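You operate a simulated robot arm through the tools that you are given. There is no shell and no other tool. Be economical: measure what you need, move in short steps, check, and stop when the job is done.

You run a simulated two-armed robot. Do the job below in one go: nothing can be reset, and whatever is moved stays where it is left.

## Task
Pick up the red socket wrench from the top of the blue table with one hand, pass it to the other hand and put it on the top of the black table. Take the stub shaft from the top of the steel bench and put it on the top of the green cart. Take the green plug gauge and leave it on the top of the pump-c oil shelf. Take the blue locating pin and leave it in the oil tray. Push the grey drawer shut. Put one of the oil flasks from the top of the wooden table on top of the stub flange there. Take the measuring jug and leave it on the top of the blue cart. Put the digital level on the low shelf of the steel bench. Any order will do. Set down upright: stub shaft, oil flask, measuring jug.
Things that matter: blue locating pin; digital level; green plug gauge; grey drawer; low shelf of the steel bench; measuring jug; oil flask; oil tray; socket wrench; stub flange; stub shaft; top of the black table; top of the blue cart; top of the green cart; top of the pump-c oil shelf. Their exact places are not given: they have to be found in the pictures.

Only the result counts: the job must be done as asked and must still hold three seconds after the hand-in. Knocking over, shifting, dropping, spilling or breaking anything else fails it.

## Robot
Two 7-joint arms with two-finger parallel grippers on one trunk, on a base that drives. Base frame: it is fixed to the floor where the robot stands at the start and does not move with it; the origin is under the middle of the robot, x ahead of it, y to its left, z up; the surface under the hand at the start is at about z = 0.8. Units: m, degrees, N and s.
The left shoulder is at the start at [0.06, 0.189, 1.153], the right one opposite. With the tool pointing down near the work surface each hand reaches from about 0.1 to 0.64 m from the robot's upright axis, wherever it stands, measured 20 degrees to its own side. Places, roughly: blue locating pin (3x3x8 cm) [-2.6, -3.3, 0.9]; digital level [-1.25, -3.5, 0.75]; green plug gauge [-2.25, -3.25, 1]; grey drawer [-6, -1, 0.7]; low shelf of the steel bench [-2.4, -3.4, 0.2]; measuring jug [-4, -3.25, 0.75]; oil flask [-6.25, -0.75, 0.75]; oil tray (29x13x5 cm) [-3.7, -3.3, 0.2]; socket wrench [0.5, 0.25, 1]; stub flange [-6.25, -1, 0.75]; stub shaft [-2.25, -3.25, 1]; top of the black table [1, 0.7, 0.8]; top of the blue cart [-4.7, -1.8, 0.8]; top of the green cart [-3.9, -3.5, 0.8]; top of the pump-c oil shelf (29x14 cm) [0.18, -1.84, 0.48]. Payload 3.43 kg a hand.
The tool frame of a hand sits at the grasp point between the pads (the TCP): z along the fingers, y along the line on which they close. The tips reach 0.03 m beyond it. The gripper opens to 0.094 m. The fingers are 0.028 m wide and 0.01 m thick; the gripper's body (0.05 by 0.096 m) begins 0.055 m behind the TCP.
Orientation is told as [roll, pitch, yaw] about the base's x, y, z axes, in that order, counted from this pose: with the fingers straight down and closing along the base's y, the tool's x points along the base's -x, its y along +y and its z along -z.

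## Interface
- The arms move only by the tool step_arm. It takes "left_plan", "right_plan" or both (then of equal length, played together; a hand with none holds still); each is a list of rows, each a list of 3 entries, a list of its own where there are three numbers: the finger opening in cm, from 0 to 9.4, then the shift along the tool's x, y, z in units of 20 mm (1.0 is 20 mm), then the turn, a rotation vector about the tool's x, y, z in units of 8 degrees (1.0 is 8 degrees). In form: [[fingers, [dx, dy, dz], [ax, ay, az]], ...]. A call has 1 to 10 rows; each row shifts and turns the commanded pose from where the row before left it, along the tool's axes as they then stand. A call with a number of a shift or a turn outside -1 to 1 is refused whole. Rows are played at 5 a second. More than 0.05 m and 8.6 degrees between two rows, or a gripper value outside its range, and nothing of the call is played. Where a pose cannot be reached the arm comes as near as it can. A force on the tool above 40 N (or 10 N above the force at the start of the call, whichever is more), or a blocked arm, ends the call early, and 0.2 s more pass. The fingers move at their own pace (about 0.153 m/s each) and stop on an object; they squeeze with about 21 N. The grip force told is the motor's: it shows also when the fingers shut on nothing. Time passes only in rows, and 0.2 s behind the last, so rows that do not move let the fingers close. The reply holds the time, the measured pose of the TCP, the force on the tool along the base axes, the opening and the grip force, in the units named above and with some noise, with the torque about the TCP (base axes, N m) and any sound that the robot's microphone picked up.
- Cameras (640 x 400 px; columns grow to the right, rows downward): "scene" is now at [0.003, 0.0246, 1.6876]; the picture's right is [0.39, -0.92, 0.00], its down [-0.80, -0.34, -0.49] and it looks along [0.45, 0.19, -0.87] (base axes); focal length 254 px, centre (320, 200). "left" rides on the left gripper at [0.076, -0.014, -0.103] in its tool frame; the picture's right is [0.18, 0.98, 0.00], its down [-0.75, 0.14, -0.64] and it looks along [-0.63, 0.12, 0.77] (tool axes); focal length 243 px, centre (320, 200). "right" rides on the right gripper at [0.076, 0.014, -0.102] in its tool frame; the picture's right is [-0.18, 0.98, 0.00], its down [-0.75, -0.14, -0.64] and it looks along [-0.63, -0.12, 0.77] (tool axes); focal length 243 px, centre (320, 200).
- snapshot(camera): a new picture of that camera. The clock stands still meanwhile.
- lift_body(by): slides the trunk up (or, below 0, down) by that many m; the arms and the scene camera ride with it, the base frame stays. It gives what a move gives, with no picture.
- roll_base(legs): drives the robot by 1 to 6 legs, each [ahead, left, turn to the left] in m, m and degrees, along the robot's own axes; the way and the turn of a leg run together, so that a leg with both is an arc; at most 1.5 m and 180 degrees a leg. The arms and the cameras ride along, it lands a little off, and it stops where it bumps. It gives what a move gives.
- pan_tilt(pan, tilt): turns the head with the scene camera to pan (to the left, within 86 degrees either way) and tilt (down, from -29 to 69), counted from straight ahead of the robot. It gives what a move gives.
- pixel_to_xyz(camera, pixels): for up to 12 pixels [column, row] of the newest picture of that camera ("zoom" is the newest enlarged one), the place [x, y, z] in the base frame of the surface seen there, good to about 0.002 m. The clock stands still meanwhile.
- close_up(camera, box): a new picture of the part [left, top, right, bottom] of that camera's present view, enlarged. The clock stands still meanwhile.
- hand_in(): hands the job in; it is judged then, once.

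Keep the steps short. Do not move on a guess: measure, check each grasp and each placing, and mend mistakes. In all there are 322 turns and 200 pictures (those below and enlarged ones count). Leave the grippers open and the arms clear of the work at the hand-in unless told otherwise, and finish with a single line.

The tools are called after ">>>" by a JSON object that holds its "op" and its "data". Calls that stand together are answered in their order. step_arm: Moves the arms, as the interface text tells. Its arguments: {"type":"object","properties":{"left_plan":{"type":"array","items":{"type":"array"}},"right_plan":{"type":"array","items":{"type":"array"}}},"required":[]} The other tools are called the same way: lift_body (by) slides the trunk up or down; roll_base (legs) drives the base; pan_tilt (pan, tilt) turns the head that bears the scene camera; snapshot (camera) takes a picture; pixel_to_xyz (camera, pixels) gives the place of the surface under pixels of a picture; close_up (camera, box) takes an enlarged picture of a part of a camera's view; hand_in () hands the job in.

At the start:

```text
t: 0.0
left_eef_pos: [0.2607, 0.3554, 1.036]
left_tool_rot: [0.0, 0.0, 0.0]
left_wrist_force: [0.5, -0.2, 0.0]
left_moment: [0.0, -0.01, -0.01]
left_gripper_width: 0.094
left_gripper_force: 0.0
right_eef_pos: [0.348, 0.0214, 1.0875]
right_tool_rot: [0.0, 0.0, 0.0]
right_wrist_force: [-0.1, 0.3, 0.2]
right_moment: [-0.01, 0.01, -0.01]
right_gripper_width: 0.0941
right_gripper_force: 0.1
trunk travel left (down, up): [-0.825, 0.165]
robot x, y, heading: [-0.0018, -0.001, 0.3]
head pan, tilt: [22.9, 60.5]
```

scene: 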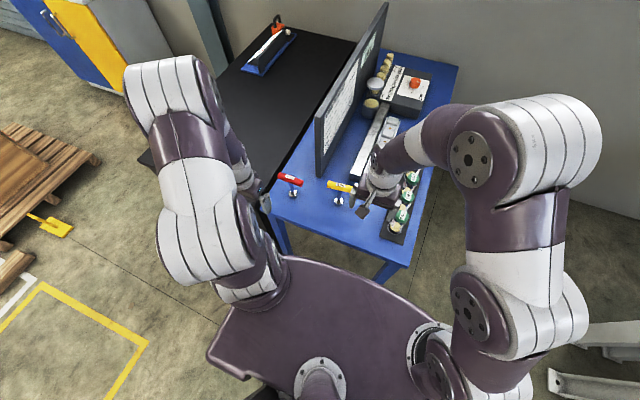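
right: 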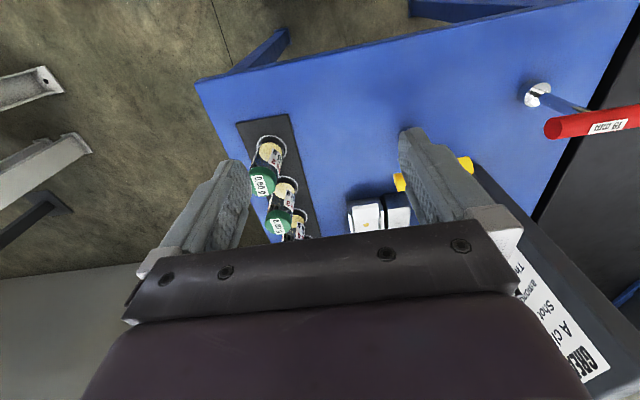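
left: 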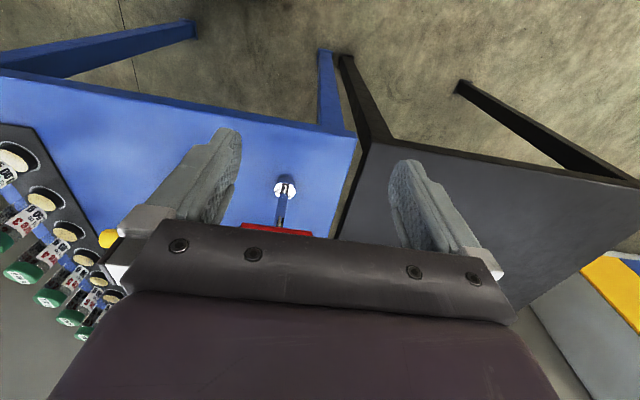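

I see a red T-handled tool near (289,180) in the scene view. I'll enlarge that area to measure it.

>>> {"op": "close_up", "data": {"camera": "scene", "box": [240, 130, 400, 230]}}

>>> {"op": "close_up", "data": {"camera": "scene", "box": [200, 0, 460, 162]}}

```text
4.00 times, centred on (320, 180) of scene
```

zoom: 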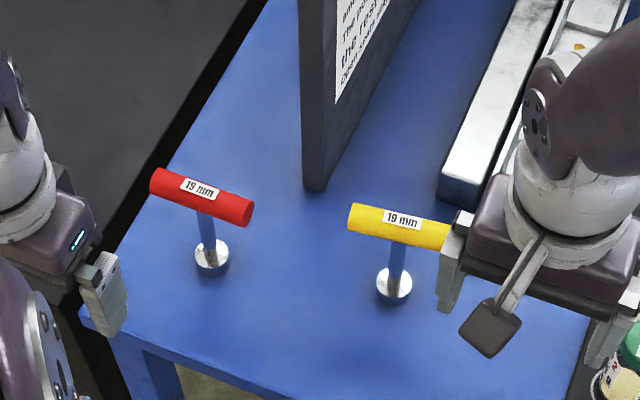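

```text
2.46 times, centred on (330, 81) of scene
```

zoom: 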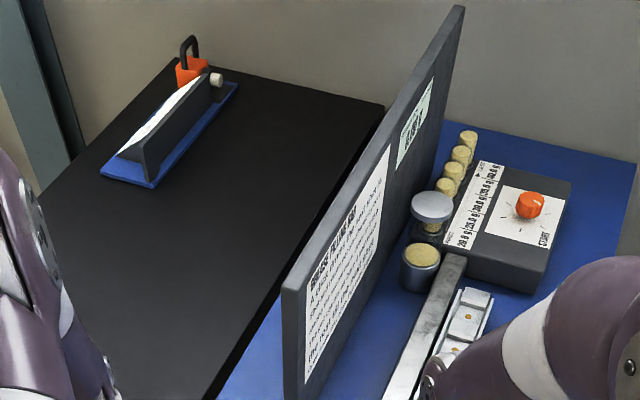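

Measure the wrench's handle, socket, panel and table.

>>> {"op": "pixel_to_xyz", "data": {"camera": "scene", "pixels": [[280, 175.5], [289.5, 179.5], [300, 182.5], [293, 191], [293, 197], [305, 200], [330, 182], [348, 187], [339, 201], [318, 175], [250, 150], [230, 110]]}}

>>> {"op": "snapshot", "data": {"camera": "left"}}

```text
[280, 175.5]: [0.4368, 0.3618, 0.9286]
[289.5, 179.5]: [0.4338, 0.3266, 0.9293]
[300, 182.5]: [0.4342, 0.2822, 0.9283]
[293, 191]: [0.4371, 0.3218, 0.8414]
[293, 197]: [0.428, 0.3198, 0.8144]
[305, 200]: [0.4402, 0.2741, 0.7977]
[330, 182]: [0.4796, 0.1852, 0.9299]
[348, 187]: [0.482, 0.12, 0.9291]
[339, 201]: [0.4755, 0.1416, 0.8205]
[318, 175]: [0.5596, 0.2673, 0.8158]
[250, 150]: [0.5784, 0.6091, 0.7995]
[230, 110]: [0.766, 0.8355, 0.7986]
```

```text
194 pictures are left
```

left: 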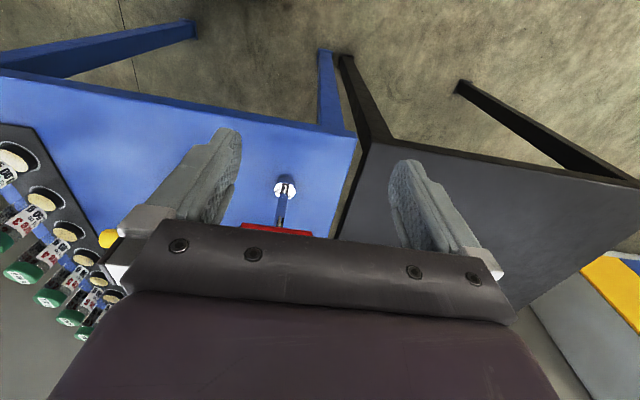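

Red wrench: handle along y at x≈0.44, y 0.278–0.365, z≈0.917, with the stem standing in the middle. Plan: the right hand takes the handle's right half from above with fingers closing along x, and the left hand later takes the other half. First I turn the right hand -90° in yaw and move the left hand out of the way.

>>> {"op": "step_arm", "data": {"right_plan": [[9.4, [0, 0, 0], [0, 0, -1]], [9.4, [0, 0, 0], [0, 0, -1]], [9.4, [0, 0, 0], [0, 0, -1]], [9.4, [0, 0, 0], [0, 0, -1]], [9.4, [0, 0, 0], [0, 0, -1]], [9.4, [0, 0, 0], [0, 0, -1]], [9.4, [0, 0, 0], [0, 0, -1]], [9.4, [0, 0, 0], [0, 0, -1]], [9.4, [0, 0, 0], [0, 0, -1]], [9.4, [0, 0, 0], [0, 0, -1]]], "left_plan": [[9.4, [0, 1, 0], [0, 0, 0]], [9.4, [0, 1, 0], [0, 0, 0]], [9.4, [0, 1, 0], [0, 0, 0]], [9.4, [0, 1, 0], [0, 0, 0]], [9.4, [0, 1, 0], [0, 0, 0]], [9.4, [0, 1, 0], [0, 0, 0]], [9.4, [0, 1, 0], [0, 0, 0]], [9.4, [0, 0, -1], [0, 0, 0]], [9.4, [0, 0, -1], [0, 0, 0]], [9.4, [0, 0, 0], [0, 0, 0]]]}}

```text
t: 2.2
left_eef_pos: [0.2595, 0.496, 1.0744]
left_tool_rot: [0.0, 0.0, -0.1]
left_wrist_force: [-0.4, 0.2, 0.4]
left_moment: [-0.01, 0.03, 0.01]
left_gripper_width: 0.0941
left_gripper_force: 0.1
right_eef_pos: [0.349, 0.0219, 1.0869]
right_tool_rot: [0.0, 0.2, 80.2]
right_wrist_force: [-0.2, -0.1, 0.3]
right_moment: [0.0, 0.03, -0.01]
right_gripper_width: 0.0941
right_gripper_force: 0.1
trunk travel left (down, up): [-0.825, 0.165]
robot x, y, heading: [-0.0016, 0.001, -0.1]
head pan, tilt: [22.9, 60.5]
```

Finish the yaw, then shift toward the wrench (tool x = -y, tool y = -x) at height 1.087.

>>> {"op": "step_arm", "data": {"right_plan": [[9.4, [0, 0, 0], [0, 0, -1]], [9.4, [0, 0, 0], [0, 0, -0.22]], [9.4, [-1, -0.2, 0], [0, 0, 0]], [9.4, [-1, -0.2, 0], [0, 0, 0]], [9.4, [-1, -0.2, 0], [0, 0, 0]], [9.4, [-1, -0.2, 0], [0, 0, 0]], [9.4, [-1, -0.2, 0], [0, 0, 0]], [9.4, [-1, -0.2, 0], [0, 0, 0]], [9.4, [-1, -0.2, 0], [0, 0, 0]], [9.4, [-1, -0.2, 0], [0, 0, 0]]]}}

>>> {"op": "step_arm", "data": {"right_plan": [[9.4, [-1, -0.6, 0], [0, 0, 0]], [9.4, [-1, -0.6, 0], [0, 0, 0]], [9.4, [-1, -0.6, 0], [0, 0, 0]], [9.4, [-1, -0.6, 0], [0, 0, 0]], [9.4, [-1, -0.6, 0], [0, 0, 0]], [9.4, [-0.5, 0, 0], [0, 0, 0]], [9.4, [0, 0, 1], [0, 0, 0]]]}}

>>> {"op": "snapshot", "data": {"camera": "scene"}}

>>> {"op": "snapshot", "data": {"camera": "right"}}

```text
t: 4.4
left_eef_pos: [0.2595, 0.496, 1.0745]
left_tool_rot: [0.0, 0.0, 0.0]
left_wrist_force: [0.2, -0.1, 0.7]
left_moment: [-0.02, 0.02, 0.01]
left_gripper_width: 0.0941
left_gripper_force: 0.0
right_eef_pos: [0.3809, 0.1832, 1.0875]
right_tool_rot: [0.0, 0.0, 89.8]
right_wrist_force: [0.1, -0.3, -0.7]
right_moment: [-0.01, -0.02, 0.04]
right_gripper_width: 0.0941
right_gripper_force: 0.0
trunk travel left (down, up): [-0.825, 0.165]
robot x, y, heading: [0.0016, 0.0045, 0.2]
head pan, tilt: [22.9, 60.5]
```

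```text
t: 6.0
left_eef_pos: [0.2592, 0.4964, 1.0759]
left_tool_rot: [0.0, 0.1, 0.0]
left_wrist_force: [-0.1, -0.4, -0.7]
left_moment: [0.01, 0.01, 0.0]
left_gripper_width: 0.094
left_gripper_force: 0.0
right_eef_pos: [0.3932, 0.2301, 1.0291]
right_tool_rot: [0.1, 0.1, 89.8]
right_wrist_force: [0.3, -1.0, 0.2]
right_moment: [0.0, 0.0, -0.02]
right_gripper_width: 0.0941
right_gripper_force: 0.0
right hand out of reach, approached as far as the arm can: row 2, 3, 4, 5, 6
trunk travel left (down, up): [-0.825, 0.165]
robot x, y, heading: [0.001, 0.0002, -0.1]
head pan, tilt: [22.9, 60.5]
```

```text
193 pictures are left
```

scene: 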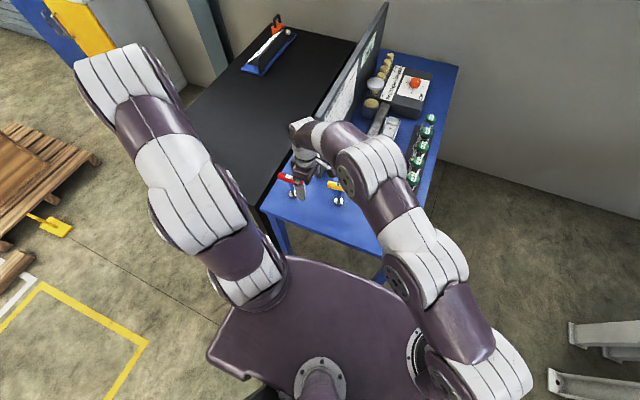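

```text
192 pictures are left
```

right: 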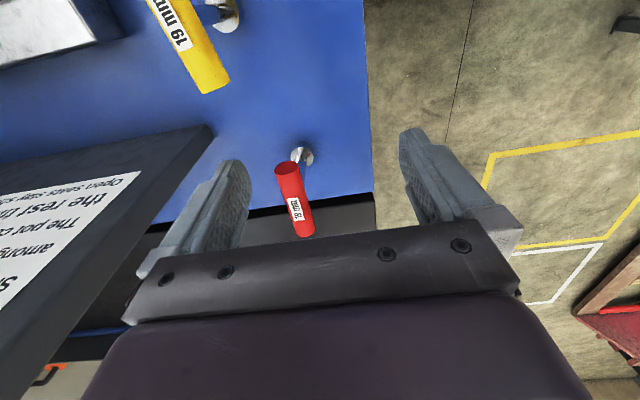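

The right arm is at its limit. I'll drive the base 0.12 m to the left; the hands stay above everything there.

>>> {"op": "roll_base", "data": {"legs": [[0, 0.12, 0]]}}

```text
t: 7.2
left_eef_pos: [0.2574, 0.6137, 1.0757]
left_tool_rot: [0.1, 0.0, 0.2]
left_wrist_force: [-0.2, -0.1, 0.5]
left_moment: [-0.01, -0.01, -0.01]
left_gripper_width: 0.094
left_gripper_force: 0.0
right_eef_pos: [0.393, 0.3502, 1.0282]
right_tool_rot: [0.0, 0.1, 89.8]
right_wrist_force: [0.0, -0.3, 0.1]
right_moment: [-0.02, 0.04, 0.0]
right_gripper_width: 0.094
right_gripper_force: 0.1
trunk travel left (down, up): [-0.825, 0.165]
robot x, y, heading: [0.0001, 0.1188, -0.0]
head pan, tilt: [22.9, 60.5]
```

Move right hand to x 0.442, y 0.292 at the same height, then check.

>>> {"op": "step_arm", "data": {"right_plan": [[9.4, [0.97, -0.82, 0], [0, 0, 0]], [9.4, [0.97, -0.82, 0], [0, 0, 0]], [9.4, [0.97, -0.82, 0], [0, 0, 0]]]}}

>>> {"op": "snapshot", "data": {"camera": "right"}}

```text
t: 8.0
left_eef_pos: [0.2581, 0.6145, 1.0748]
left_tool_rot: [-0.1, 0.0, 0.1]
left_wrist_force: [-0.7, 0.3, -0.6]
left_moment: [0.02, -0.01, 0.03]
left_gripper_width: 0.094
left_gripper_force: 0.0
right_eef_pos: [0.4408, 0.2902, 1.0286]
right_tool_rot: [0.0, 0.0, 89.8]
right_wrist_force: [0.4, 0.2, 1.4]
right_moment: [-0.02, 0.03, 0.01]
right_gripper_width: 0.0941
right_gripper_force: 0.1
trunk travel left (down, up): [-0.825, 0.165]
robot x, y, heading: [-0.0005, 0.1205, 0.0]
head pan, tilt: [22.9, 60.5]
```

```text
191 pictures are left
```

right: 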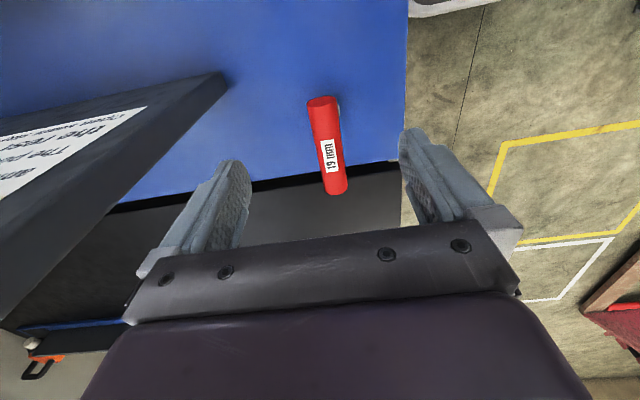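

Handle is between the fingers. Descend to z≈0.917.

>>> {"op": "step_arm", "data": {"right_plan": [[9.4, [0, 0, 1], [0, 0, 0]], [9.4, [0, 0, 1], [0, 0, 0]], [9.4, [0, 0, 1], [0, 0, 0]], [9.4, [0, 0, 1], [0, 0, 0]], [9.4, [0, 0, 1], [0, 0, 0]], [9.4, [0, 0, 0.55], [0, 0, 0]]]}}

>>> {"op": "snapshot", "data": {"camera": "right"}}

>>> {"op": "snapshot", "data": {"camera": "scene"}}

```text
t: 9.4
left_eef_pos: [0.2572, 0.6128, 1.0745]
left_tool_rot: [0.0, 0.0, 0.0]
left_wrist_force: [-0.2, 0.0, 0.1]
left_moment: [-0.02, 0.02, 0.0]
left_gripper_width: 0.094
left_gripper_force: 0.0
right_eef_pos: [0.4411, 0.2904, 0.9181]
right_tool_rot: [0.0, 0.0, 90.0]
right_wrist_force: [-0.1, 0.0, 0.6]
right_moment: [0.0, -0.02, 0.02]
right_gripper_width: 0.0941
right_gripper_force: 0.1
trunk travel left (down, up): [-0.825, 0.165]
robot x, y, heading: [0.0025, 0.1166, 0.1]
head pan, tilt: [22.9, 60.5]
```

```text
190 pictures are left
```

right: 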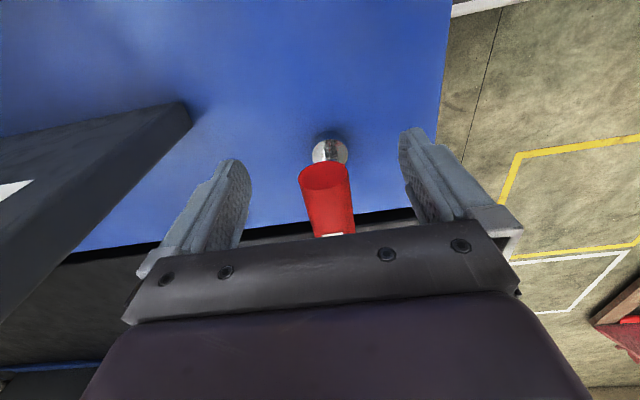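

```text
189 pictures are left
```

scene: 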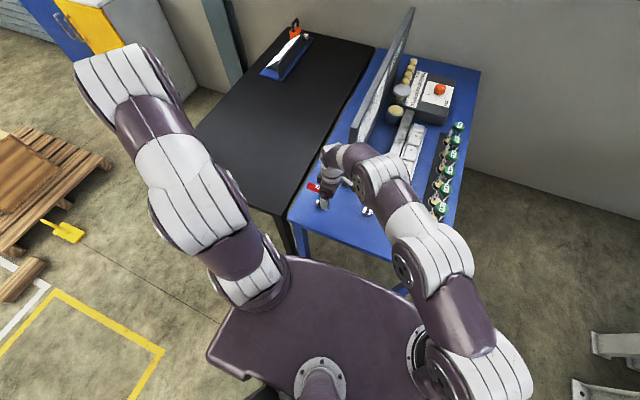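

Handle is centred between the fingers. Close and lift.

>>> {"op": "step_arm", "data": {"right_plan": [[0, [0, 0, 0], [0, 0, 0]], [0, [0, 0, 0], [0, 0, 0]], [0, [0, 0, 0], [0, 0, 0]], [0, [0, 0, -0.3], [0, 0, 0]], [0, [0, 0, -1], [0, 0, 0]], [0, [0, 0, -1], [0, 0, 0]], [0, [0, 0, -1], [0, 0, 0]], [0, [0, 0, -1], [0, 0, 0]], [0, [0, 0, -1], [0, 0, 0]], [0, [0, 0, -1], [0, 0, 0]]]}}

>>> {"op": "snapshot", "data": {"camera": "right"}}

```text
t: 11.6
left_eef_pos: [0.2581, 0.614, 1.076]
left_tool_rot: [0.1, 0.0, 0.1]
left_wrist_force: [-0.7, 0.1, 0.0]
left_moment: [-0.01, -0.05, -0.04]
left_gripper_width: 0.0939
left_gripper_force: 0.1
right_eef_pos: [0.443, 0.2907, 1.0429]
right_tool_rot: [0.1, 0.0, 89.9]
right_wrist_force: [-0.1, -0.2, -2.0]
right_moment: [-0.09, 0.01, 0.03]
right_gripper_width: 0.0296
right_gripper_force: 20.9
trunk travel left (down, up): [-0.825, 0.165]
robot x, y, heading: [-0.0026, 0.1157, -0.1]
head pan, tilt: [22.9, 60.5]
```

```text
188 pictures are left
```

right: 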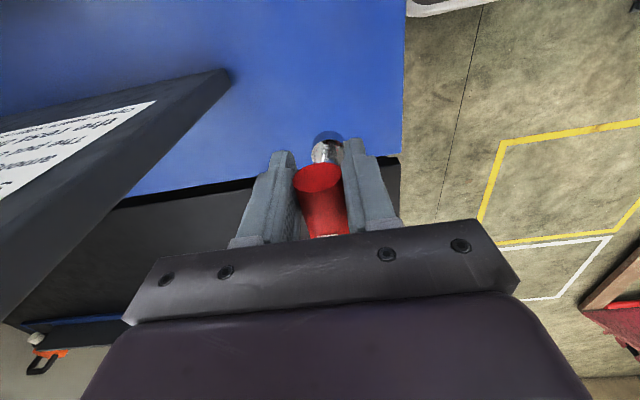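

Holding it (opening 0.0296). Now turn the left hand +90° yaw and tilt 40° so that it can take the left half of the handle from the left side.

>>> {"op": "step_arm", "data": {"left_plan": [[9.4, [0, 0, 0], [0, 0, 1]], [9.4, [0, 0, 0], [0, 0, 1]], [9.4, [0, 0, 0], [0, 0, 1]], [9.4, [0, 0, 0], [0, 0, 1]], [9.4, [0, 0, 0], [0, 0, 1]], [9.4, [0, 0, 0], [0, 0, 1]], [9.4, [0, 0, 0], [0, 0, 1]], [9.4, [0, 0, 0], [0, 0, 1]], [9.4, [0, 0, 0], [0, 0, 1]], [9.4, [0, 0, 0], [0, 0, 1]]]}}

>>> {"op": "step_arm", "data": {"left_plan": [[9.4, [0, 0, 0], [0, 0, 1]], [9.4, [0, 0, 0], [0, 0, 0.25]], [9.4, [0, 0.4, -0.6], [0, 0, 0]], [9.4, [0, 0.4, -0.6], [0, 0, 0]], [9.4, [0, 0.4, -0.6], [0, 0, 0]], [9.4, [0, 0, 0], [0, -1, 0]], [9.4, [0, 0, 0], [0, -1, 0]], [9.4, [0, 0, 0], [0, -1, 0]], [9.4, [0, 0, 0], [0, -1, 0]], [9.4, [0, 0, 0], [0, -1, 0]]]}}

```text
t: 13.8
left_eef_pos: [0.2574, 0.6133, 1.0755]
left_tool_rot: [0.0, -0.1, -80.0]
left_wrist_force: [0.3, 0.8, 0.9]
left_moment: [0.03, 0.02, -0.02]
left_gripper_width: 0.094
left_gripper_force: 0.1
right_eef_pos: [0.4431, 0.2907, 1.0439]
right_tool_rot: [0.0, -0.1, 89.8]
right_wrist_force: [-0.6, -0.3, -2.6]
right_moment: [-0.09, -0.02, -0.03]
right_gripper_width: 0.0296
right_gripper_force: 21.6
trunk travel left (down, up): [-0.825, 0.165]
robot x, y, heading: [0.0011, 0.1152, 0.2]
head pan, tilt: [22.9, 60.5]
```

```text
t: 16.0
left_eef_pos: [0.2415, 0.5109, 1.0183]
left_tool_rot: [0.2, -39.5, -89.7]
left_wrist_force: [-0.9, -1.1, 0.1]
left_moment: [0.01, 0.0, -0.02]
left_gripper_width: 0.0939
left_gripper_force: 0.0
left hand out of reach, approached as far as the arm can: row 8, 9, 10
right_eef_pos: [0.4428, 0.2908, 1.0428]
right_tool_rot: [0.0, 0.0, 90.0]
right_wrist_force: [0.6, -0.3, -1.8]
right_moment: [-0.12, -0.04, -0.05]
right_gripper_width: 0.0299
right_gripper_force: 20.8
trunk travel left (down, up): [-0.825, 0.165]
robot x, y, heading: [-0.005, 0.1163, 0.1]
head pan, tilt: [22.9, 60.5]
```

Move the left hand to the pre-grasp, about 0.12 m back along its approach line from the handle's left half.

>>> {"op": "step_arm", "data": {"left_plan": [[9.4, [-0.68, 1, -0.18], [0, 0, 0]], [9.4, [-0.68, 1, -0.18], [0, 0, 0]], [9.4, [-0.68, 1, -0.18], [0, 0, 0]], [9.4, [-0.68, 1, -0.18], [0, 0, 0]], [9.4, [-0.68, 1, -0.18], [0, 0, 0]], [9.4, [-0.68, 1, -0.18], [0, 0, 0]], [9.4, [-0.68, 1, -0.18], [0, 0, 0]], [9.4, [-0.68, 1, -0.18], [0, 0, 0]], [9.4, [-0.68, 1, -0.18], [0, 0, 0]], [9.4, [-0.68, 1, -0.18], [0, 0, 0]]]}}

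>>> {"op": "snapshot", "data": {"camera": "left"}}

>>> {"op": "snapshot", "data": {"camera": "scene"}}

```text
t: 18.2
left_eef_pos: [0.3967, 0.3619, 1.0709]
left_tool_rot: [0.1, -39.8, -89.9]
left_wrist_force: [0.2, 0.2, -0.3]
left_moment: [0.0, 0.0, -0.01]
left_gripper_width: 0.0941
left_gripper_force: 0.0
left hand out of reach, approached as far as the arm can: row 1, 2, 3, 4, 5, 6, 7, 8, 9, 10
right_eef_pos: [0.4428, 0.2935, 1.044]
right_tool_rot: [0.1, -0.2, 90.0]
right_wrist_force: [0.9, -1.3, -0.1]
right_moment: [0.01, 0.01, 0.02]
right_gripper_width: 0.0353
right_gripper_force: 0.1
trunk travel left (down, up): [-0.825, 0.165]
robot x, y, heading: [0.0007, 0.1133, 0.0]
head pan, tilt: [22.9, 60.5]
```

```text
187 pictures are left
```

left: 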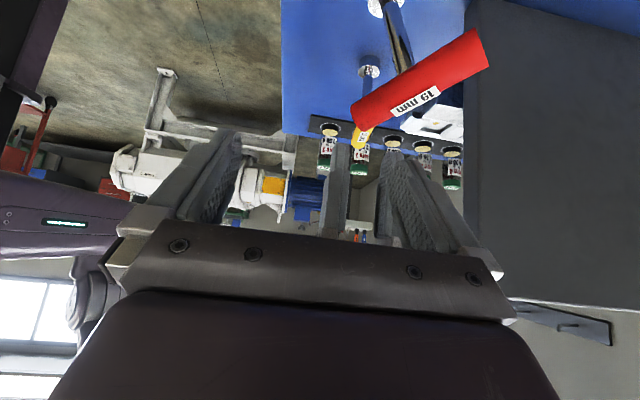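

```text
186 pictures are left
```

scene: 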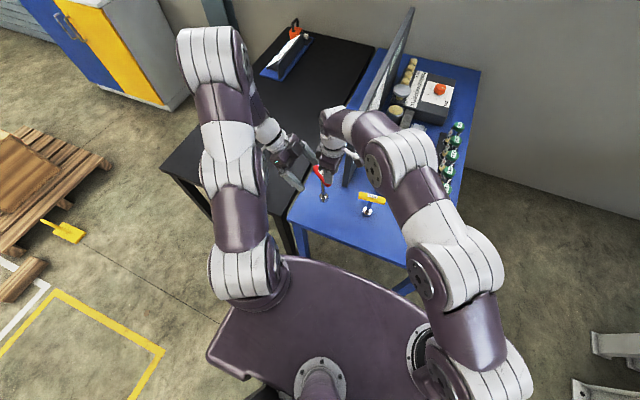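

The left arm came in off its path and seems to have nudged the wrench, and the right grip reads 0.1 N. Look closer.

>>> {"op": "close_up", "data": {"camera": "scene", "box": [260, 110, 420, 210]}}

>>> {"op": "snapshot", "data": {"camera": "right"}}

>>> {"op": "pixel_to_xyz", "data": {"camera": "left", "pixels": [[365, 110], [415, 85], [475, 50], [400, 45], [380, 6], [370, 72], [225, 180], [400, 200], [340, 170]]}}

```text
4.00 times, centred on (340, 160) of scene
```

zoom: 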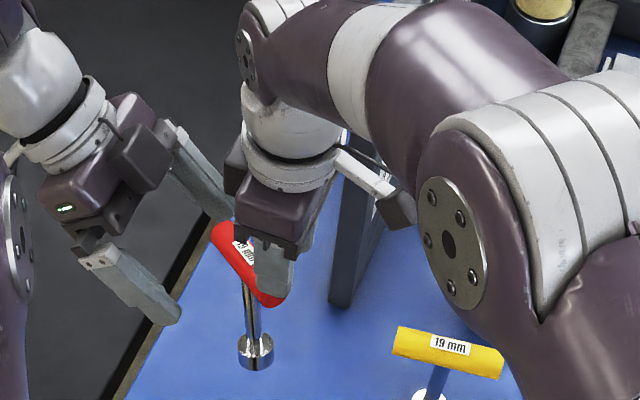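

```text
184 pictures are left
```

right: 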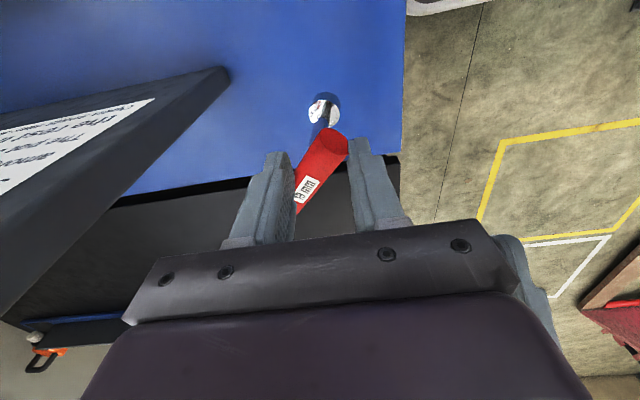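

```text
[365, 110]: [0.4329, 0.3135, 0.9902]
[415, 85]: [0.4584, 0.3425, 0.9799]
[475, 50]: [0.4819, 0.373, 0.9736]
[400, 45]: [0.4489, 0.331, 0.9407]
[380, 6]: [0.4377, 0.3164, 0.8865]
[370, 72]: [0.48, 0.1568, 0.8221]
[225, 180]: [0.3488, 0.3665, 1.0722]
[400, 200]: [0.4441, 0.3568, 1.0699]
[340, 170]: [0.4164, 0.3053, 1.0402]
```

The wrench slipped and is below the right fingertips (handle z≈0.98). Nothing can be caught now, so I'll let time pass with both hands still and open, then look.

>>> {"op": "step_arm", "data": {"right_plan": [[9.4, [0, 0, 0], [0, 0, 0]], [9.4, [0, 0, 0], [0, 0, 0]], [9.4, [0, 0, 0], [0, 0, 0]], [9.4, [0, 0, 0], [0, 0, 0]]]}}

>>> {"op": "close_up", "data": {"camera": "scene", "box": [240, 110, 440, 235]}}

>>> {"op": "snapshot", "data": {"camera": "right"}}

>>> {"op": "snapshot", "data": {"camera": "left"}}

```text
t: 19.2
left_eef_pos: [0.3966, 0.3633, 1.0715]
left_tool_rot: [0.2, -39.7, -89.9]
left_wrist_force: [0.0, 0.0, 0.9]
left_moment: [0.01, -0.01, 0.01]
left_gripper_width: 0.0943
left_gripper_force: 0.1
right_eef_pos: [0.4436, 0.2915, 1.0441]
right_tool_rot: [0.0, 0.0, 89.9]
right_wrist_force: [-0.4, -0.7, 0.1]
right_moment: [-0.05, -0.02, 0.03]
right_gripper_width: 0.0943
right_gripper_force: 0.0
trunk travel left (down, up): [-0.825, 0.165]
robot x, y, heading: [0.0014, 0.1188, -0.0]
head pan, tilt: [22.9, 60.5]
```

```text
3.20 times, centred on (340, 172) of scene
```

zoom: 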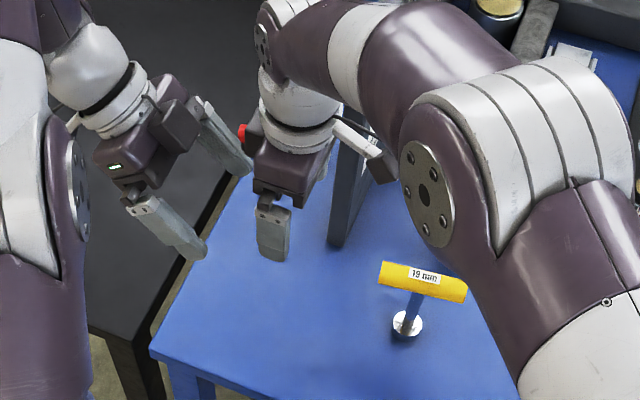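

```text
182 pictures are left
```

right: 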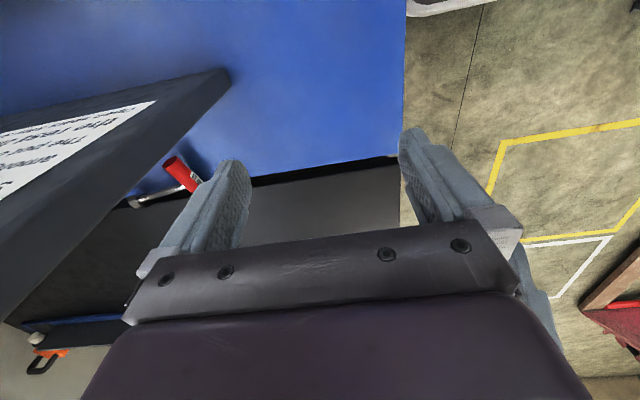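

```text
181 pictures are left
```

left: 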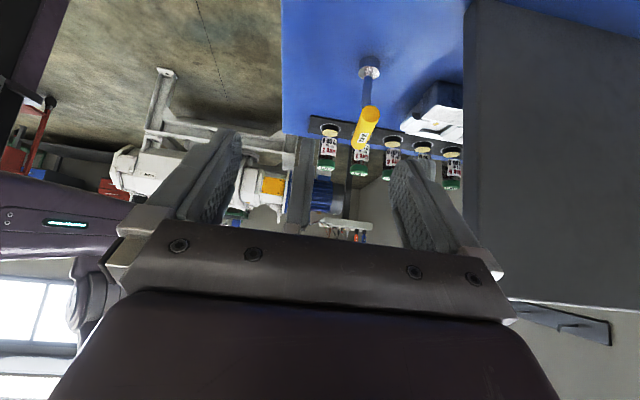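

The wrench has fallen over and lies on the blue table beside the panel. Both hands back off so I can see it.

>>> {"op": "step_arm", "data": {"left_plan": [[9.4, [1, -0.5, 0], [0, 0, 0]], [9.4, [1, -0.5, 0], [0, 0, 0]], [9.4, [1, -0.5, 0], [0, 0, 0]], [9.4, [1, -0.5, -0.5], [0, 0, 0]], [9.4, [1, -0.5, -0.5], [0, 0, 0]], [9.4, [1, -1, -0.5], [0, 0, 0]], [9.4, [1, -1, -0.5], [0, 0, 0]]], "right_plan": [[9.4, [1, 0, -0.5], [0, 0, 0]], [9.4, [1, 0.5, -0.5], [0, 0, 0]], [9.4, [1, 0.5, -0.5], [0, 0, 0]], [9.4, [1, 0.5, 0], [0, 0, 0]], [9.4, [1, 0.5, 0], [0, 0, 0]], [9.4, [1, 0.5, 0], [0, 0, 0]], [9.4, [1, 0.5, 0], [0, 0, 0]]]}}

>>> {"op": "close_up", "data": {"camera": "scene", "box": [240, 90, 440, 215]}}

```text
t: 20.8
left_eef_pos: [0.2997, 0.4888, 1.0062]
left_tool_rot: [0.1, -40.0, -89.9]
left_wrist_force: [-0.1, 0.3, 0.6]
left_moment: [-0.01, -0.01, 0.02]
left_gripper_width: 0.094
left_gripper_force: 0.1
left hand out of reach, approached as far as the arm can: row 5, 7
right_eef_pos: [0.3806, 0.1515, 1.0752]
right_tool_rot: [0.0, 0.0, 89.9]
right_wrist_force: [0.6, 0.1, -0.2]
right_moment: [-0.01, -0.02, -0.03]
right_gripper_width: 0.0942
right_gripper_force: 0.1
trunk travel left (down, up): [-0.825, 0.165]
robot x, y, heading: [0.0009, 0.1158, -0.1]
head pan, tilt: [22.9, 60.5]
```

```text
3.20 times, centred on (340, 152) of scene
```

zoom: 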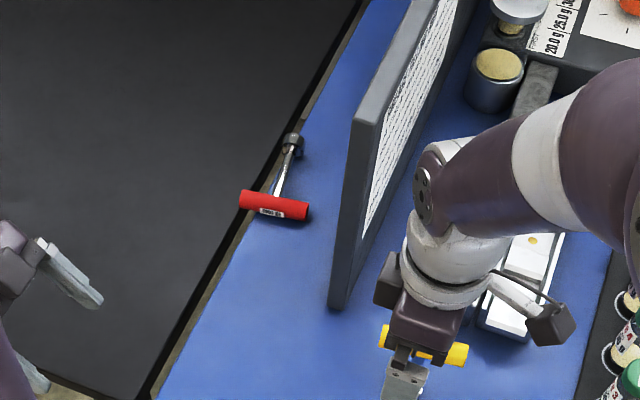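

It lies flat near the table edge, stem pointing away. Measure it.

>>> {"op": "pixel_to_xyz", "data": {"camera": "zoom", "pixels": [[246, 198], [272, 204], [303, 211], [280, 178], [288, 160], [292, 140], [352, 285], [365, 125], [230, 240], [206, 290], [250, 255]]}}

```text
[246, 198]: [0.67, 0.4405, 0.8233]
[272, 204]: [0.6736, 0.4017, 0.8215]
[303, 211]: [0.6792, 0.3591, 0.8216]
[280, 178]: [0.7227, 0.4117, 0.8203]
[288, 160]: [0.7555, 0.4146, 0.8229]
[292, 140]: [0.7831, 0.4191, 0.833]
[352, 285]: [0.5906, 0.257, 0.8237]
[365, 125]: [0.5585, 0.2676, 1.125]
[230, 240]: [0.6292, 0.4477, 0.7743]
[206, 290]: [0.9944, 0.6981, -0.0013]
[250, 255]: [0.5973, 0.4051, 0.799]
```

The wrench lies at x 0.68–0.79, y≈0.41. The left hand can fetch it if the base goes forward a bit. Check the table edges and base clearance.

>>> {"op": "snapshot", "data": {"camera": "scene"}}

>>> {"op": "pixel_to_xyz", "data": {"camera": "scene", "pixels": [[290, 215], [380, 258], [283, 213], [200, 185], [290, 240], [300, 232], [320, 264], [390, 293], [230, 325], [300, 280], [400, 290]]}}

```text
179 pictures are left
```

scene: 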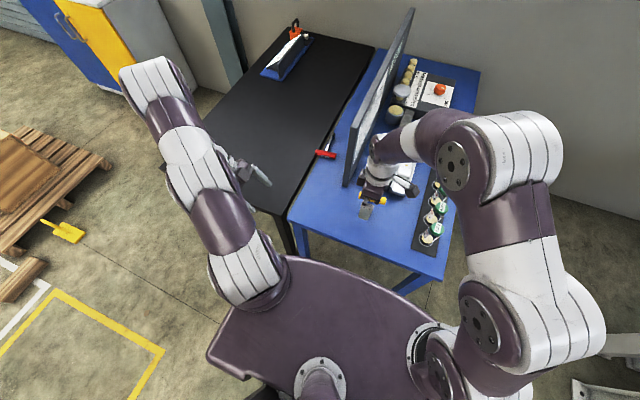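

```text
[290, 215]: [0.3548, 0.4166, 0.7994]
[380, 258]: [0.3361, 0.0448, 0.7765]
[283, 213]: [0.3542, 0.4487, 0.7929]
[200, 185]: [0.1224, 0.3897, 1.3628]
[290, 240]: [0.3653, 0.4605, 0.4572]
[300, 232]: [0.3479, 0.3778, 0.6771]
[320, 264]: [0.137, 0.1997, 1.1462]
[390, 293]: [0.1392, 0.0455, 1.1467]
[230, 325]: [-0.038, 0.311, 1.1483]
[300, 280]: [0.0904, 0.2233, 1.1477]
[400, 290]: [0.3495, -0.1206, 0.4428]
```

Take a left-hand picture to see the base and free space.

>>> {"op": "snapshot", "data": {"camera": "left"}}

>>> {"op": "pan_tilt", "data": {"pan": 0, "tilt": 69}}

>>> {"op": "snapshot", "data": {"camera": "scene"}}

```text
178 pictures are left
```

left: 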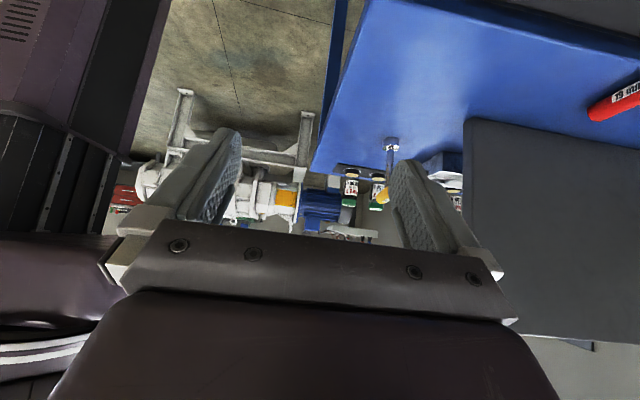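

```text
t: 21.7
left_eef_pos: [0.3001, 0.4897, 1.0065]
left_tool_rot: [0.0, -40.0, -89.9]
left_wrist_force: [-0.5, 0.4, -1.7]
left_moment: [0.01, -0.03, 0.02]
left_gripper_width: 0.094
left_gripper_force: 0.1
right_eef_pos: [0.3813, 0.1526, 1.0752]
right_tool_rot: [0.0, 0.0, 89.9]
right_wrist_force: [0.5, -0.3, 1.3]
right_moment: [0.04, -0.03, 0.02]
right_gripper_width: 0.094
right_gripper_force: 0.1
trunk travel left (down, up): [-0.825, 0.165]
robot x, y, heading: [-0.0018, 0.1173, 0.0]
head pan, tilt: [0.0, 68.8]
```

```text
177 pictures are left
```

scene: 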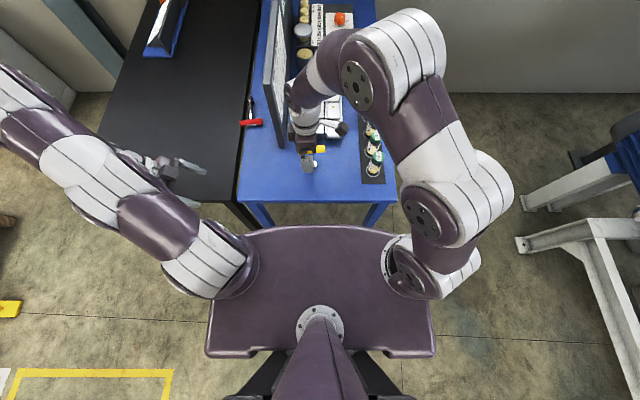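

>>> {"op": "pixel_to_xyz", "data": {"camera": "left", "pixels": [[150, 20], [135, 80], [120, 130], [100, 20], [60, 60], [80, 140], [30, 180], [50, 20]]}}

>>> {"op": "pixel_to_xyz", "data": {"camera": "scene", "pixels": [[320, 225], [240, 200], [200, 195], [322, 180], [275, 100], [250, 122], [245, 123], [262, 121], [251, 100]]}}

```text
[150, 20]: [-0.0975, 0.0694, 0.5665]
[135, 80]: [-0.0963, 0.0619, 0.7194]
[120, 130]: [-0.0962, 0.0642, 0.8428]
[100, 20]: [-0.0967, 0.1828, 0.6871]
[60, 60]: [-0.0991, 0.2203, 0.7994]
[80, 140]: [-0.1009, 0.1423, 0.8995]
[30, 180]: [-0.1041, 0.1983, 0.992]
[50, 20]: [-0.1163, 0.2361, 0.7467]
```

```text
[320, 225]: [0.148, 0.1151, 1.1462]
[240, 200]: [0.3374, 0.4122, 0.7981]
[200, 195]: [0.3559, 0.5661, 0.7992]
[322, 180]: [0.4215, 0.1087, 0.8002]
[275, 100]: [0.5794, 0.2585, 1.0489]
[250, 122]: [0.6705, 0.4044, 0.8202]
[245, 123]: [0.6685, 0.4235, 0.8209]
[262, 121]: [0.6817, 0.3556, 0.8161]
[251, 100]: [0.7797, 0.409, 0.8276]
```

The column's front is at x≈-0.10, so there is room. The left hand yaws +90° about the vertical, keeping its 40° tilt, so it points forward. The right hand draws back.

>>> {"op": "step_arm", "data": {"left_plan": [[9.4, [0, 0, -0.5], [-0.643, 0, -0.766]], [9.4, [0, 0, -0.5], [-0.643, 0, -0.766]], [9.4, [0, 0, 0], [-0.643, 0, -0.766]], [9.4, [0, 0, 0], [-0.643, 0, -0.766]], [9.4, [0, 0, 0], [-0.643, 0, -0.766]], [9.4, [0, 0, 0], [-0.643, 0, -0.766]], [9.4, [0, 0, 0], [-0.643, 0, -0.766]], [9.4, [0, 0, 0], [-0.643, 0, -0.766]], [9.4, [0, 0, 0], [-0.643, 0, -0.766]], [9.4, [0, 0, 0], [-0.643, 0, -0.766]]], "right_plan": [[9.4, [1, 1, 0], [0, 0, 0]], [9.4, [1, 1, 0], [0, 0, 0]], [9.4, [1, 1, 0], [0, 0, 0]], [9.4, [0, 0, 0], [0, 0, 1]], [9.4, [0, 0, 0], [0, 0, 1]], [9.4, [0, 0, 0], [0, 0, 1]], [9.4, [0, 0, 0], [0, 0, 1]], [9.4, [0, 0, 0], [0, 0, 1]], [9.4, [0, 0, 0], [0, 0, 1]], [9.4, [0, 0, 0], [0, 0, 1]]]}}

```text
t: 23.9
left_eef_pos: [0.3004, 0.5006, 1.0222]
left_tool_rot: [0.0, -40.0, -9.8]
left_wrist_force: [0.0, -0.1, -0.3]
left_moment: [0.0, 0.01, 0.03]
left_gripper_width: 0.094
left_gripper_force: 0.0
right_eef_pos: [0.3205, 0.0921, 1.0735]
right_tool_rot: [0.1, 0.1, 33.7]
right_wrist_force: [-0.6, -0.9, -0.6]
right_moment: [-0.01, 0.0, 0.0]
right_gripper_width: 0.094
right_gripper_force: 0.1
trunk travel left (down, up): [-0.825, 0.165]
robot x, y, heading: [-0.002, 0.1202, 0.5]
head pan, tilt: [0.0, 68.8]
```

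Yaw two more rows to +6° (matching the stem's direction), and finish the right-hand yaw. Then drive 0.10 m ahead.

>>> {"op": "step_arm", "data": {"left_plan": [[9.4, [0, 0, 0], [-0.643, 0, -0.766]], [9.4, [0, 0, 0], [-0.643, 0, -0.766]], [9.4, [0, 0, 0], [0, 0, 0]], [9.4, [0, 0, 0], [0, 0, 0]]], "right_plan": [[9.4, [0, 0, -1], [0, 0, 1]], [9.4, [0, 0, -1], [0, 0, 1]], [9.4, [0, 0, 0], [0, 0, 1]], [9.4, [0, 0, 0], [0, 0, 1]]]}}

>>> {"op": "roll_base", "data": {"legs": [[0.1, 0, 0]]}}

>>> {"op": "snapshot", "data": {"camera": "left"}}

```text
t: 24.9
left_eef_pos: [0.2994, 0.5031, 1.0218]
left_tool_rot: [0.1, -40.1, 6.1]
left_wrist_force: [-0.9, -0.6, -0.4]
left_moment: [0.0, 0.0, 0.0]
left_gripper_width: 0.094
left_gripper_force: 0.0
right_eef_pos: [0.3213, 0.0919, 1.1124]
right_tool_rot: [0.0, 0.1, 1.7]
right_wrist_force: [-0.6, -1.2, 0.0]
right_moment: [0.05, 0.04, -0.01]
right_gripper_width: 0.0939
right_gripper_force: 0.1
trunk travel left (down, up): [-0.825, 0.165]
robot x, y, heading: [0.002, 0.1165, 0.0]
head pan, tilt: [0.0, 68.8]
```

```text
t: 26.1
left_eef_pos: [0.399, 0.5039, 1.021]
left_tool_rot: [0.0, -40.0, 6.2]
left_wrist_force: [1.1, 0.9, 0.3]
left_moment: [0.02, -0.01, 0.0]
left_gripper_width: 0.0941
left_gripper_force: 0.1
right_eef_pos: [0.4228, 0.0907, 1.1152]
right_tool_rot: [0.0, 0.0, 1.9]
right_wrist_force: [-0.3, -0.6, -0.6]
right_moment: [-0.01, -0.01, 0.0]
right_gripper_width: 0.0939
right_gripper_force: 0.0
trunk travel left (down, up): [-0.825, 0.165]
robot x, y, heading: [0.1003, 0.1181, 0.2]
head pan, tilt: [0.0, 68.8]
```

```text
176 pictures are left
```

left: 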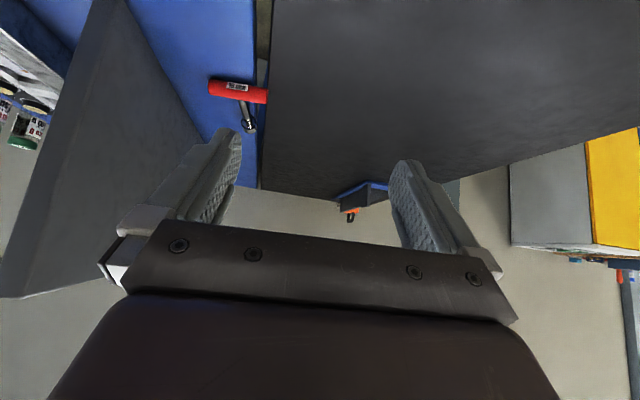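

The wrench is visible at (240,95). I'll drive 0.06 m more ahead and reduce the tilt to 16° so the fingers grip the stem well.

>>> {"op": "roll_base", "data": {"legs": [[0.06, 0, 0]]}}

>>> {"op": "step_arm", "data": {"left_plan": [[9.4, [0, 0, 0], [0, 1, 0]], [9.4, [0, 0, 0], [0, 1, 0]], [9.4, [0, 0, 0], [0, 1, 0]]]}}

```text
t: 27.0
left_eef_pos: [0.4567, 0.503, 1.0233]
left_tool_rot: [0.0, -40.1, 6.2]
left_wrist_force: [0.9, -0.9, 0.7]
left_moment: [-0.06, -0.04, -0.01]
left_gripper_width: 0.0941
left_gripper_force: 0.1
right_eef_pos: [0.4792, 0.0917, 1.1142]
right_tool_rot: [-0.1, -0.2, 1.9]
right_wrist_force: [-0.1, 0.6, 0.2]
right_moment: [-0.01, -0.03, 0.02]
right_gripper_width: 0.0941
right_gripper_force: 0.0
trunk travel left (down, up): [-0.825, 0.165]
robot x, y, heading: [0.1588, 0.1189, 0.4]
head pan, tilt: [0.0, 68.8]
```

```text
t: 27.8
left_eef_pos: [0.4615, 0.5044, 1.0205]
left_tool_rot: [0.0, -15.7, 6.1]
left_wrist_force: [0.0, -0.5, -0.1]
left_moment: [0.01, 0.0, 0.0]
left_gripper_width: 0.0942
left_gripper_force: 0.0
right_eef_pos: [0.4852, 0.0929, 1.1145]
right_tool_rot: [0.0, 0.1, 2.0]
right_wrist_force: [0.8, 1.0, 0.8]
right_moment: [-0.02, 0.0, 0.05]
right_gripper_width: 0.0941
right_gripper_force: 0.1
trunk travel left (down, up): [-0.825, 0.165]
robot x, y, heading: [0.1632, 0.1195, -0.1]
head pan, tilt: [0.0, 68.8]
```

Move the left hand over the stem, to about z 0.93.

>>> {"op": "step_arm", "data": {"left_plan": [[9.4, [-1, -0.6, 0.76], [0, 0, 0]], [9.4, [-1, -0.6, 0.76], [0, 0, 0]], [9.4, [-1, -0.6, 0.76], [0, 0, 0]], [9.4, [-1, -0.6, 0.76], [0, 0, 0]], [9.4, [-1, -0.6, 0.76], [0, 0, 0]], [9.4, [-1, -0.6, 0.76], [0, 0, 0]], [9.4, [-1, -0.6, 0.76], [0, 0, 0]], [9.4, [-1, -0.6, 0.76], [0, 0, 0]], [9.4, [-1, -0.6, 0.76], [0, 0, 0]], [9.4, [-1, -0.6, 0.76], [0, 0, 0]]]}}

>>> {"op": "snapshot", "data": {"camera": "left"}}

>>> {"op": "pixel_to_xyz", "data": {"camera": "left", "pixels": [[320, 160], [300, 190], [330, 200], [325, 120], [325, 180]]}}

```text
t: 30.0
left_eef_pos: [0.7071, 0.4084, 0.9297]
left_tool_rot: [0.0, -15.9, 6.3]
left_wrist_force: [0.3, -0.8, -0.2]
left_moment: [-0.01, 0.01, -0.01]
left_gripper_width: 0.094
left_gripper_force: 0.0
right_eef_pos: [0.4819, 0.0916, 1.1136]
right_tool_rot: [0.0, 0.0, 2.0]
right_wrist_force: [0.2, 0.9, 0.3]
right_moment: [-0.01, -0.03, -0.01]
right_gripper_width: 0.094
right_gripper_force: 0.2
trunk travel left (down, up): [-0.825, 0.165]
robot x, y, heading: [0.1593, 0.1204, 0.5]
head pan, tilt: [0.0, 68.8]
```

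```text
175 pictures are left
```

left: 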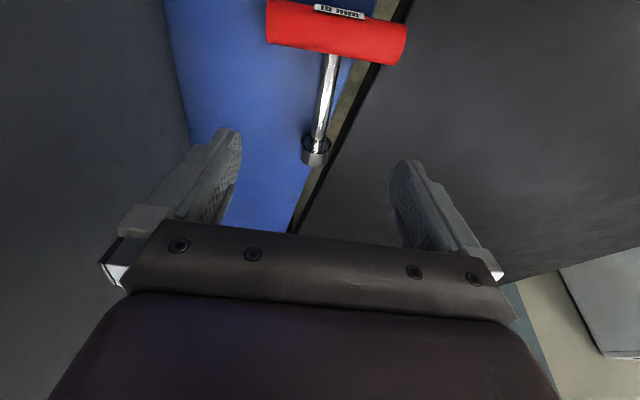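

```text
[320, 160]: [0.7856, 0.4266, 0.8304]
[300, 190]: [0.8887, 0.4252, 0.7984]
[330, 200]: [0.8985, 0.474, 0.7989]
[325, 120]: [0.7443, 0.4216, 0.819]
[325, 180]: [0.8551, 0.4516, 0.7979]
```

>>> {"op": "pixel_to_xyz", "data": {"camera": "left", "pixels": [[331, 70], [327, 95], [323, 125], [318, 143], [270, 30], [335, 25], [400, 45]]}}

```text
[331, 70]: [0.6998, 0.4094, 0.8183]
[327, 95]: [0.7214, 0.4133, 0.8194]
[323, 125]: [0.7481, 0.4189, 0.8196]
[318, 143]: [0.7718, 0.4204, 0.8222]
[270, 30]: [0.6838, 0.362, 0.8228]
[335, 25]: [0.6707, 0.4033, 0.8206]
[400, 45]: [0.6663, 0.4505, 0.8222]
```

Descend onto the stem at x≈0.715, TCP z≈0.834.

>>> {"op": "step_arm", "data": {"left_plan": [[9.4, [0.24, 0.03, 0.93], [0, 0, -0.3]], [9.4, [0.24, 0.03, 0.93], [0, 0, 0]], [9.4, [0.24, 0.03, 0.93], [0, 0, 0]], [9.4, [0.24, 0.03, 0.93], [0, 0, 0]], [9.4, [0.24, 0.03, 0.93], [0, 0, 0]]]}}

>>> {"op": "snapshot", "data": {"camera": "left"}}

```text
t: 31.2
left_eef_pos: [0.7053, 0.4118, 0.8329]
left_tool_rot: [-0.7, -15.9, 8.8]
left_wrist_force: [-0.3, -0.8, -0.9]
left_moment: [-0.02, 0.01, -0.04]
left_gripper_width: 0.0939
left_gripper_force: 0.0
right_eef_pos: [0.4824, 0.0913, 1.1142]
right_tool_rot: [0.0, 0.0, 1.8]
right_wrist_force: [0.0, 0.7, 0.4]
right_moment: [0.01, -0.03, -0.01]
right_gripper_width: 0.094
right_gripper_force: 0.1
trunk travel left (down, up): [-0.825, 0.165]
robot x, y, heading: [0.1612, 0.1206, 0.1]
head pan, tilt: [0.0, 68.8]
```

```text
174 pictures are left
```

left: 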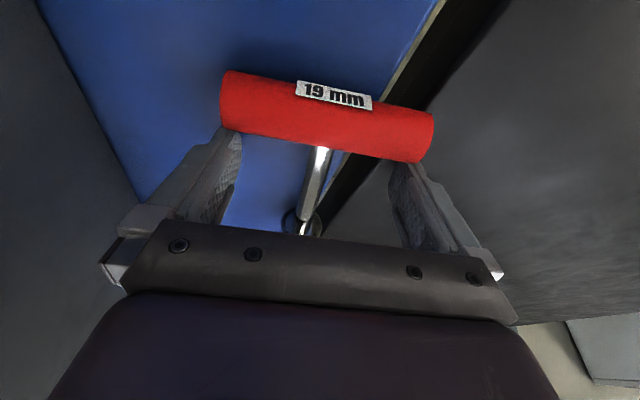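

Shift 6 mm forward to clear the handle, then close and lift.

>>> {"op": "step_arm", "data": {"left_plan": [[9.4, [-0.35, 0, 0.05], [0, 0, 0]], [0, [0, 0, 0], [0, 0, 0]], [0, [0, 0, 0], [0, 0, 0]], [0, [0, 0, 0], [0, 0, 0]], [0, [0.07, 0, -0.25], [0, 0, 0]], [0, [0.25, 0, -0.95], [0, 0, 0]], [0, [0.25, 0, -0.95], [0, 0, 0]]]}}

>>> {"op": "snapshot", "data": {"camera": "left"}}

```text
t: 32.8
left_eef_pos: [0.6908, 0.4078, 0.8743]
left_tool_rot: [-0.7, -15.9, 8.7]
left_wrist_force: [0.3, 0.2, -2.6]
left_moment: [0.0, -0.02, -0.01]
left_gripper_width: 0.0142
left_gripper_force: 21.6
right_eef_pos: [0.4818, 0.0923, 1.1142]
right_tool_rot: [0.0, -0.1, 1.8]
right_wrist_force: [-0.4, -0.5, -0.7]
right_moment: [-0.01, -0.01, 0.03]
right_gripper_width: 0.0941
right_gripper_force: 0.0
trunk travel left (down, up): [-0.825, 0.165]
robot x, y, heading: [0.1571, 0.1161, 0.1]
head pan, tilt: [0.0, 68.8]
```

```text
173 pictures are left
```

left: 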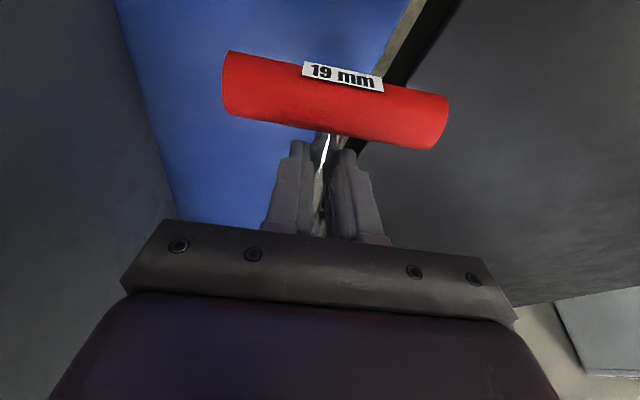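

Held by the stem (opening 0.014). Lift it 0.2 m straight up.

>>> {"op": "step_arm", "data": {"left_plan": [[0, [0.27, 0, -0.963], [0, 0, 0]], [0, [0.27, 0, -0.963], [0, 0, 0]], [0, [0.27, 0, -0.963], [0, 0, 0]], [0, [0.27, 0, -0.963], [0, 0, 0]], [0, [0.27, 0, -0.963], [0, 0, 0]], [0, [0.27, 0, -0.963], [0, 0, 0]], [0, [0.27, 0, -0.963], [0, 0, 0]], [0, [0.27, 0, -0.963], [0, 0, 0]], [0, [0.27, 0, -0.963], [0, 0, 0]]]}}

>>> {"op": "roll_base", "data": {"legs": [[-0.35, 0, 0]]}}

```text
t: 34.8
left_eef_pos: [0.5954, 0.3962, 1.0257]
left_tool_rot: [-0.9, -16.0, 8.7]
left_wrist_force: [0.2, 0.7, -1.2]
left_moment: [0.02, -0.01, -0.01]
left_gripper_width: 0.0145
left_gripper_force: 20.8
right_eef_pos: [0.4819, 0.0914, 1.1134]
right_tool_rot: [0.0, 0.0, 1.9]
right_wrist_force: [0.3, -0.2, 0.8]
right_moment: [-0.04, 0.0, -0.02]
right_gripper_width: 0.094
right_gripper_force: 0.1
trunk travel left (down, up): [-0.825, 0.165]
robot x, y, heading: [0.1578, 0.1182, 0.1]
head pan, tilt: [0.0, 68.8]
```

```text
t: 37.1
left_eef_pos: [0.2408, 0.3944, 1.0266]
left_tool_rot: [-0.6, -15.9, 8.6]
left_wrist_force: [0.5, 0.4, -2.1]
left_moment: [0.0, -0.03, -0.04]
left_gripper_width: 0.0143
left_gripper_force: 21.3
right_eef_pos: [0.1256, 0.0907, 1.1136]
right_tool_rot: [0.1, 0.0, 1.8]
right_wrist_force: [-0.1, 1.0, 0.0]
right_moment: [0.01, 0.01, -0.01]
right_gripper_width: 0.0939
right_gripper_force: 0.1
trunk travel left (down, up): [-0.825, 0.165]
robot x, y, heading: [-0.1983, 0.117, 0.3]
head pan, tilt: [0.0, 68.8]
```

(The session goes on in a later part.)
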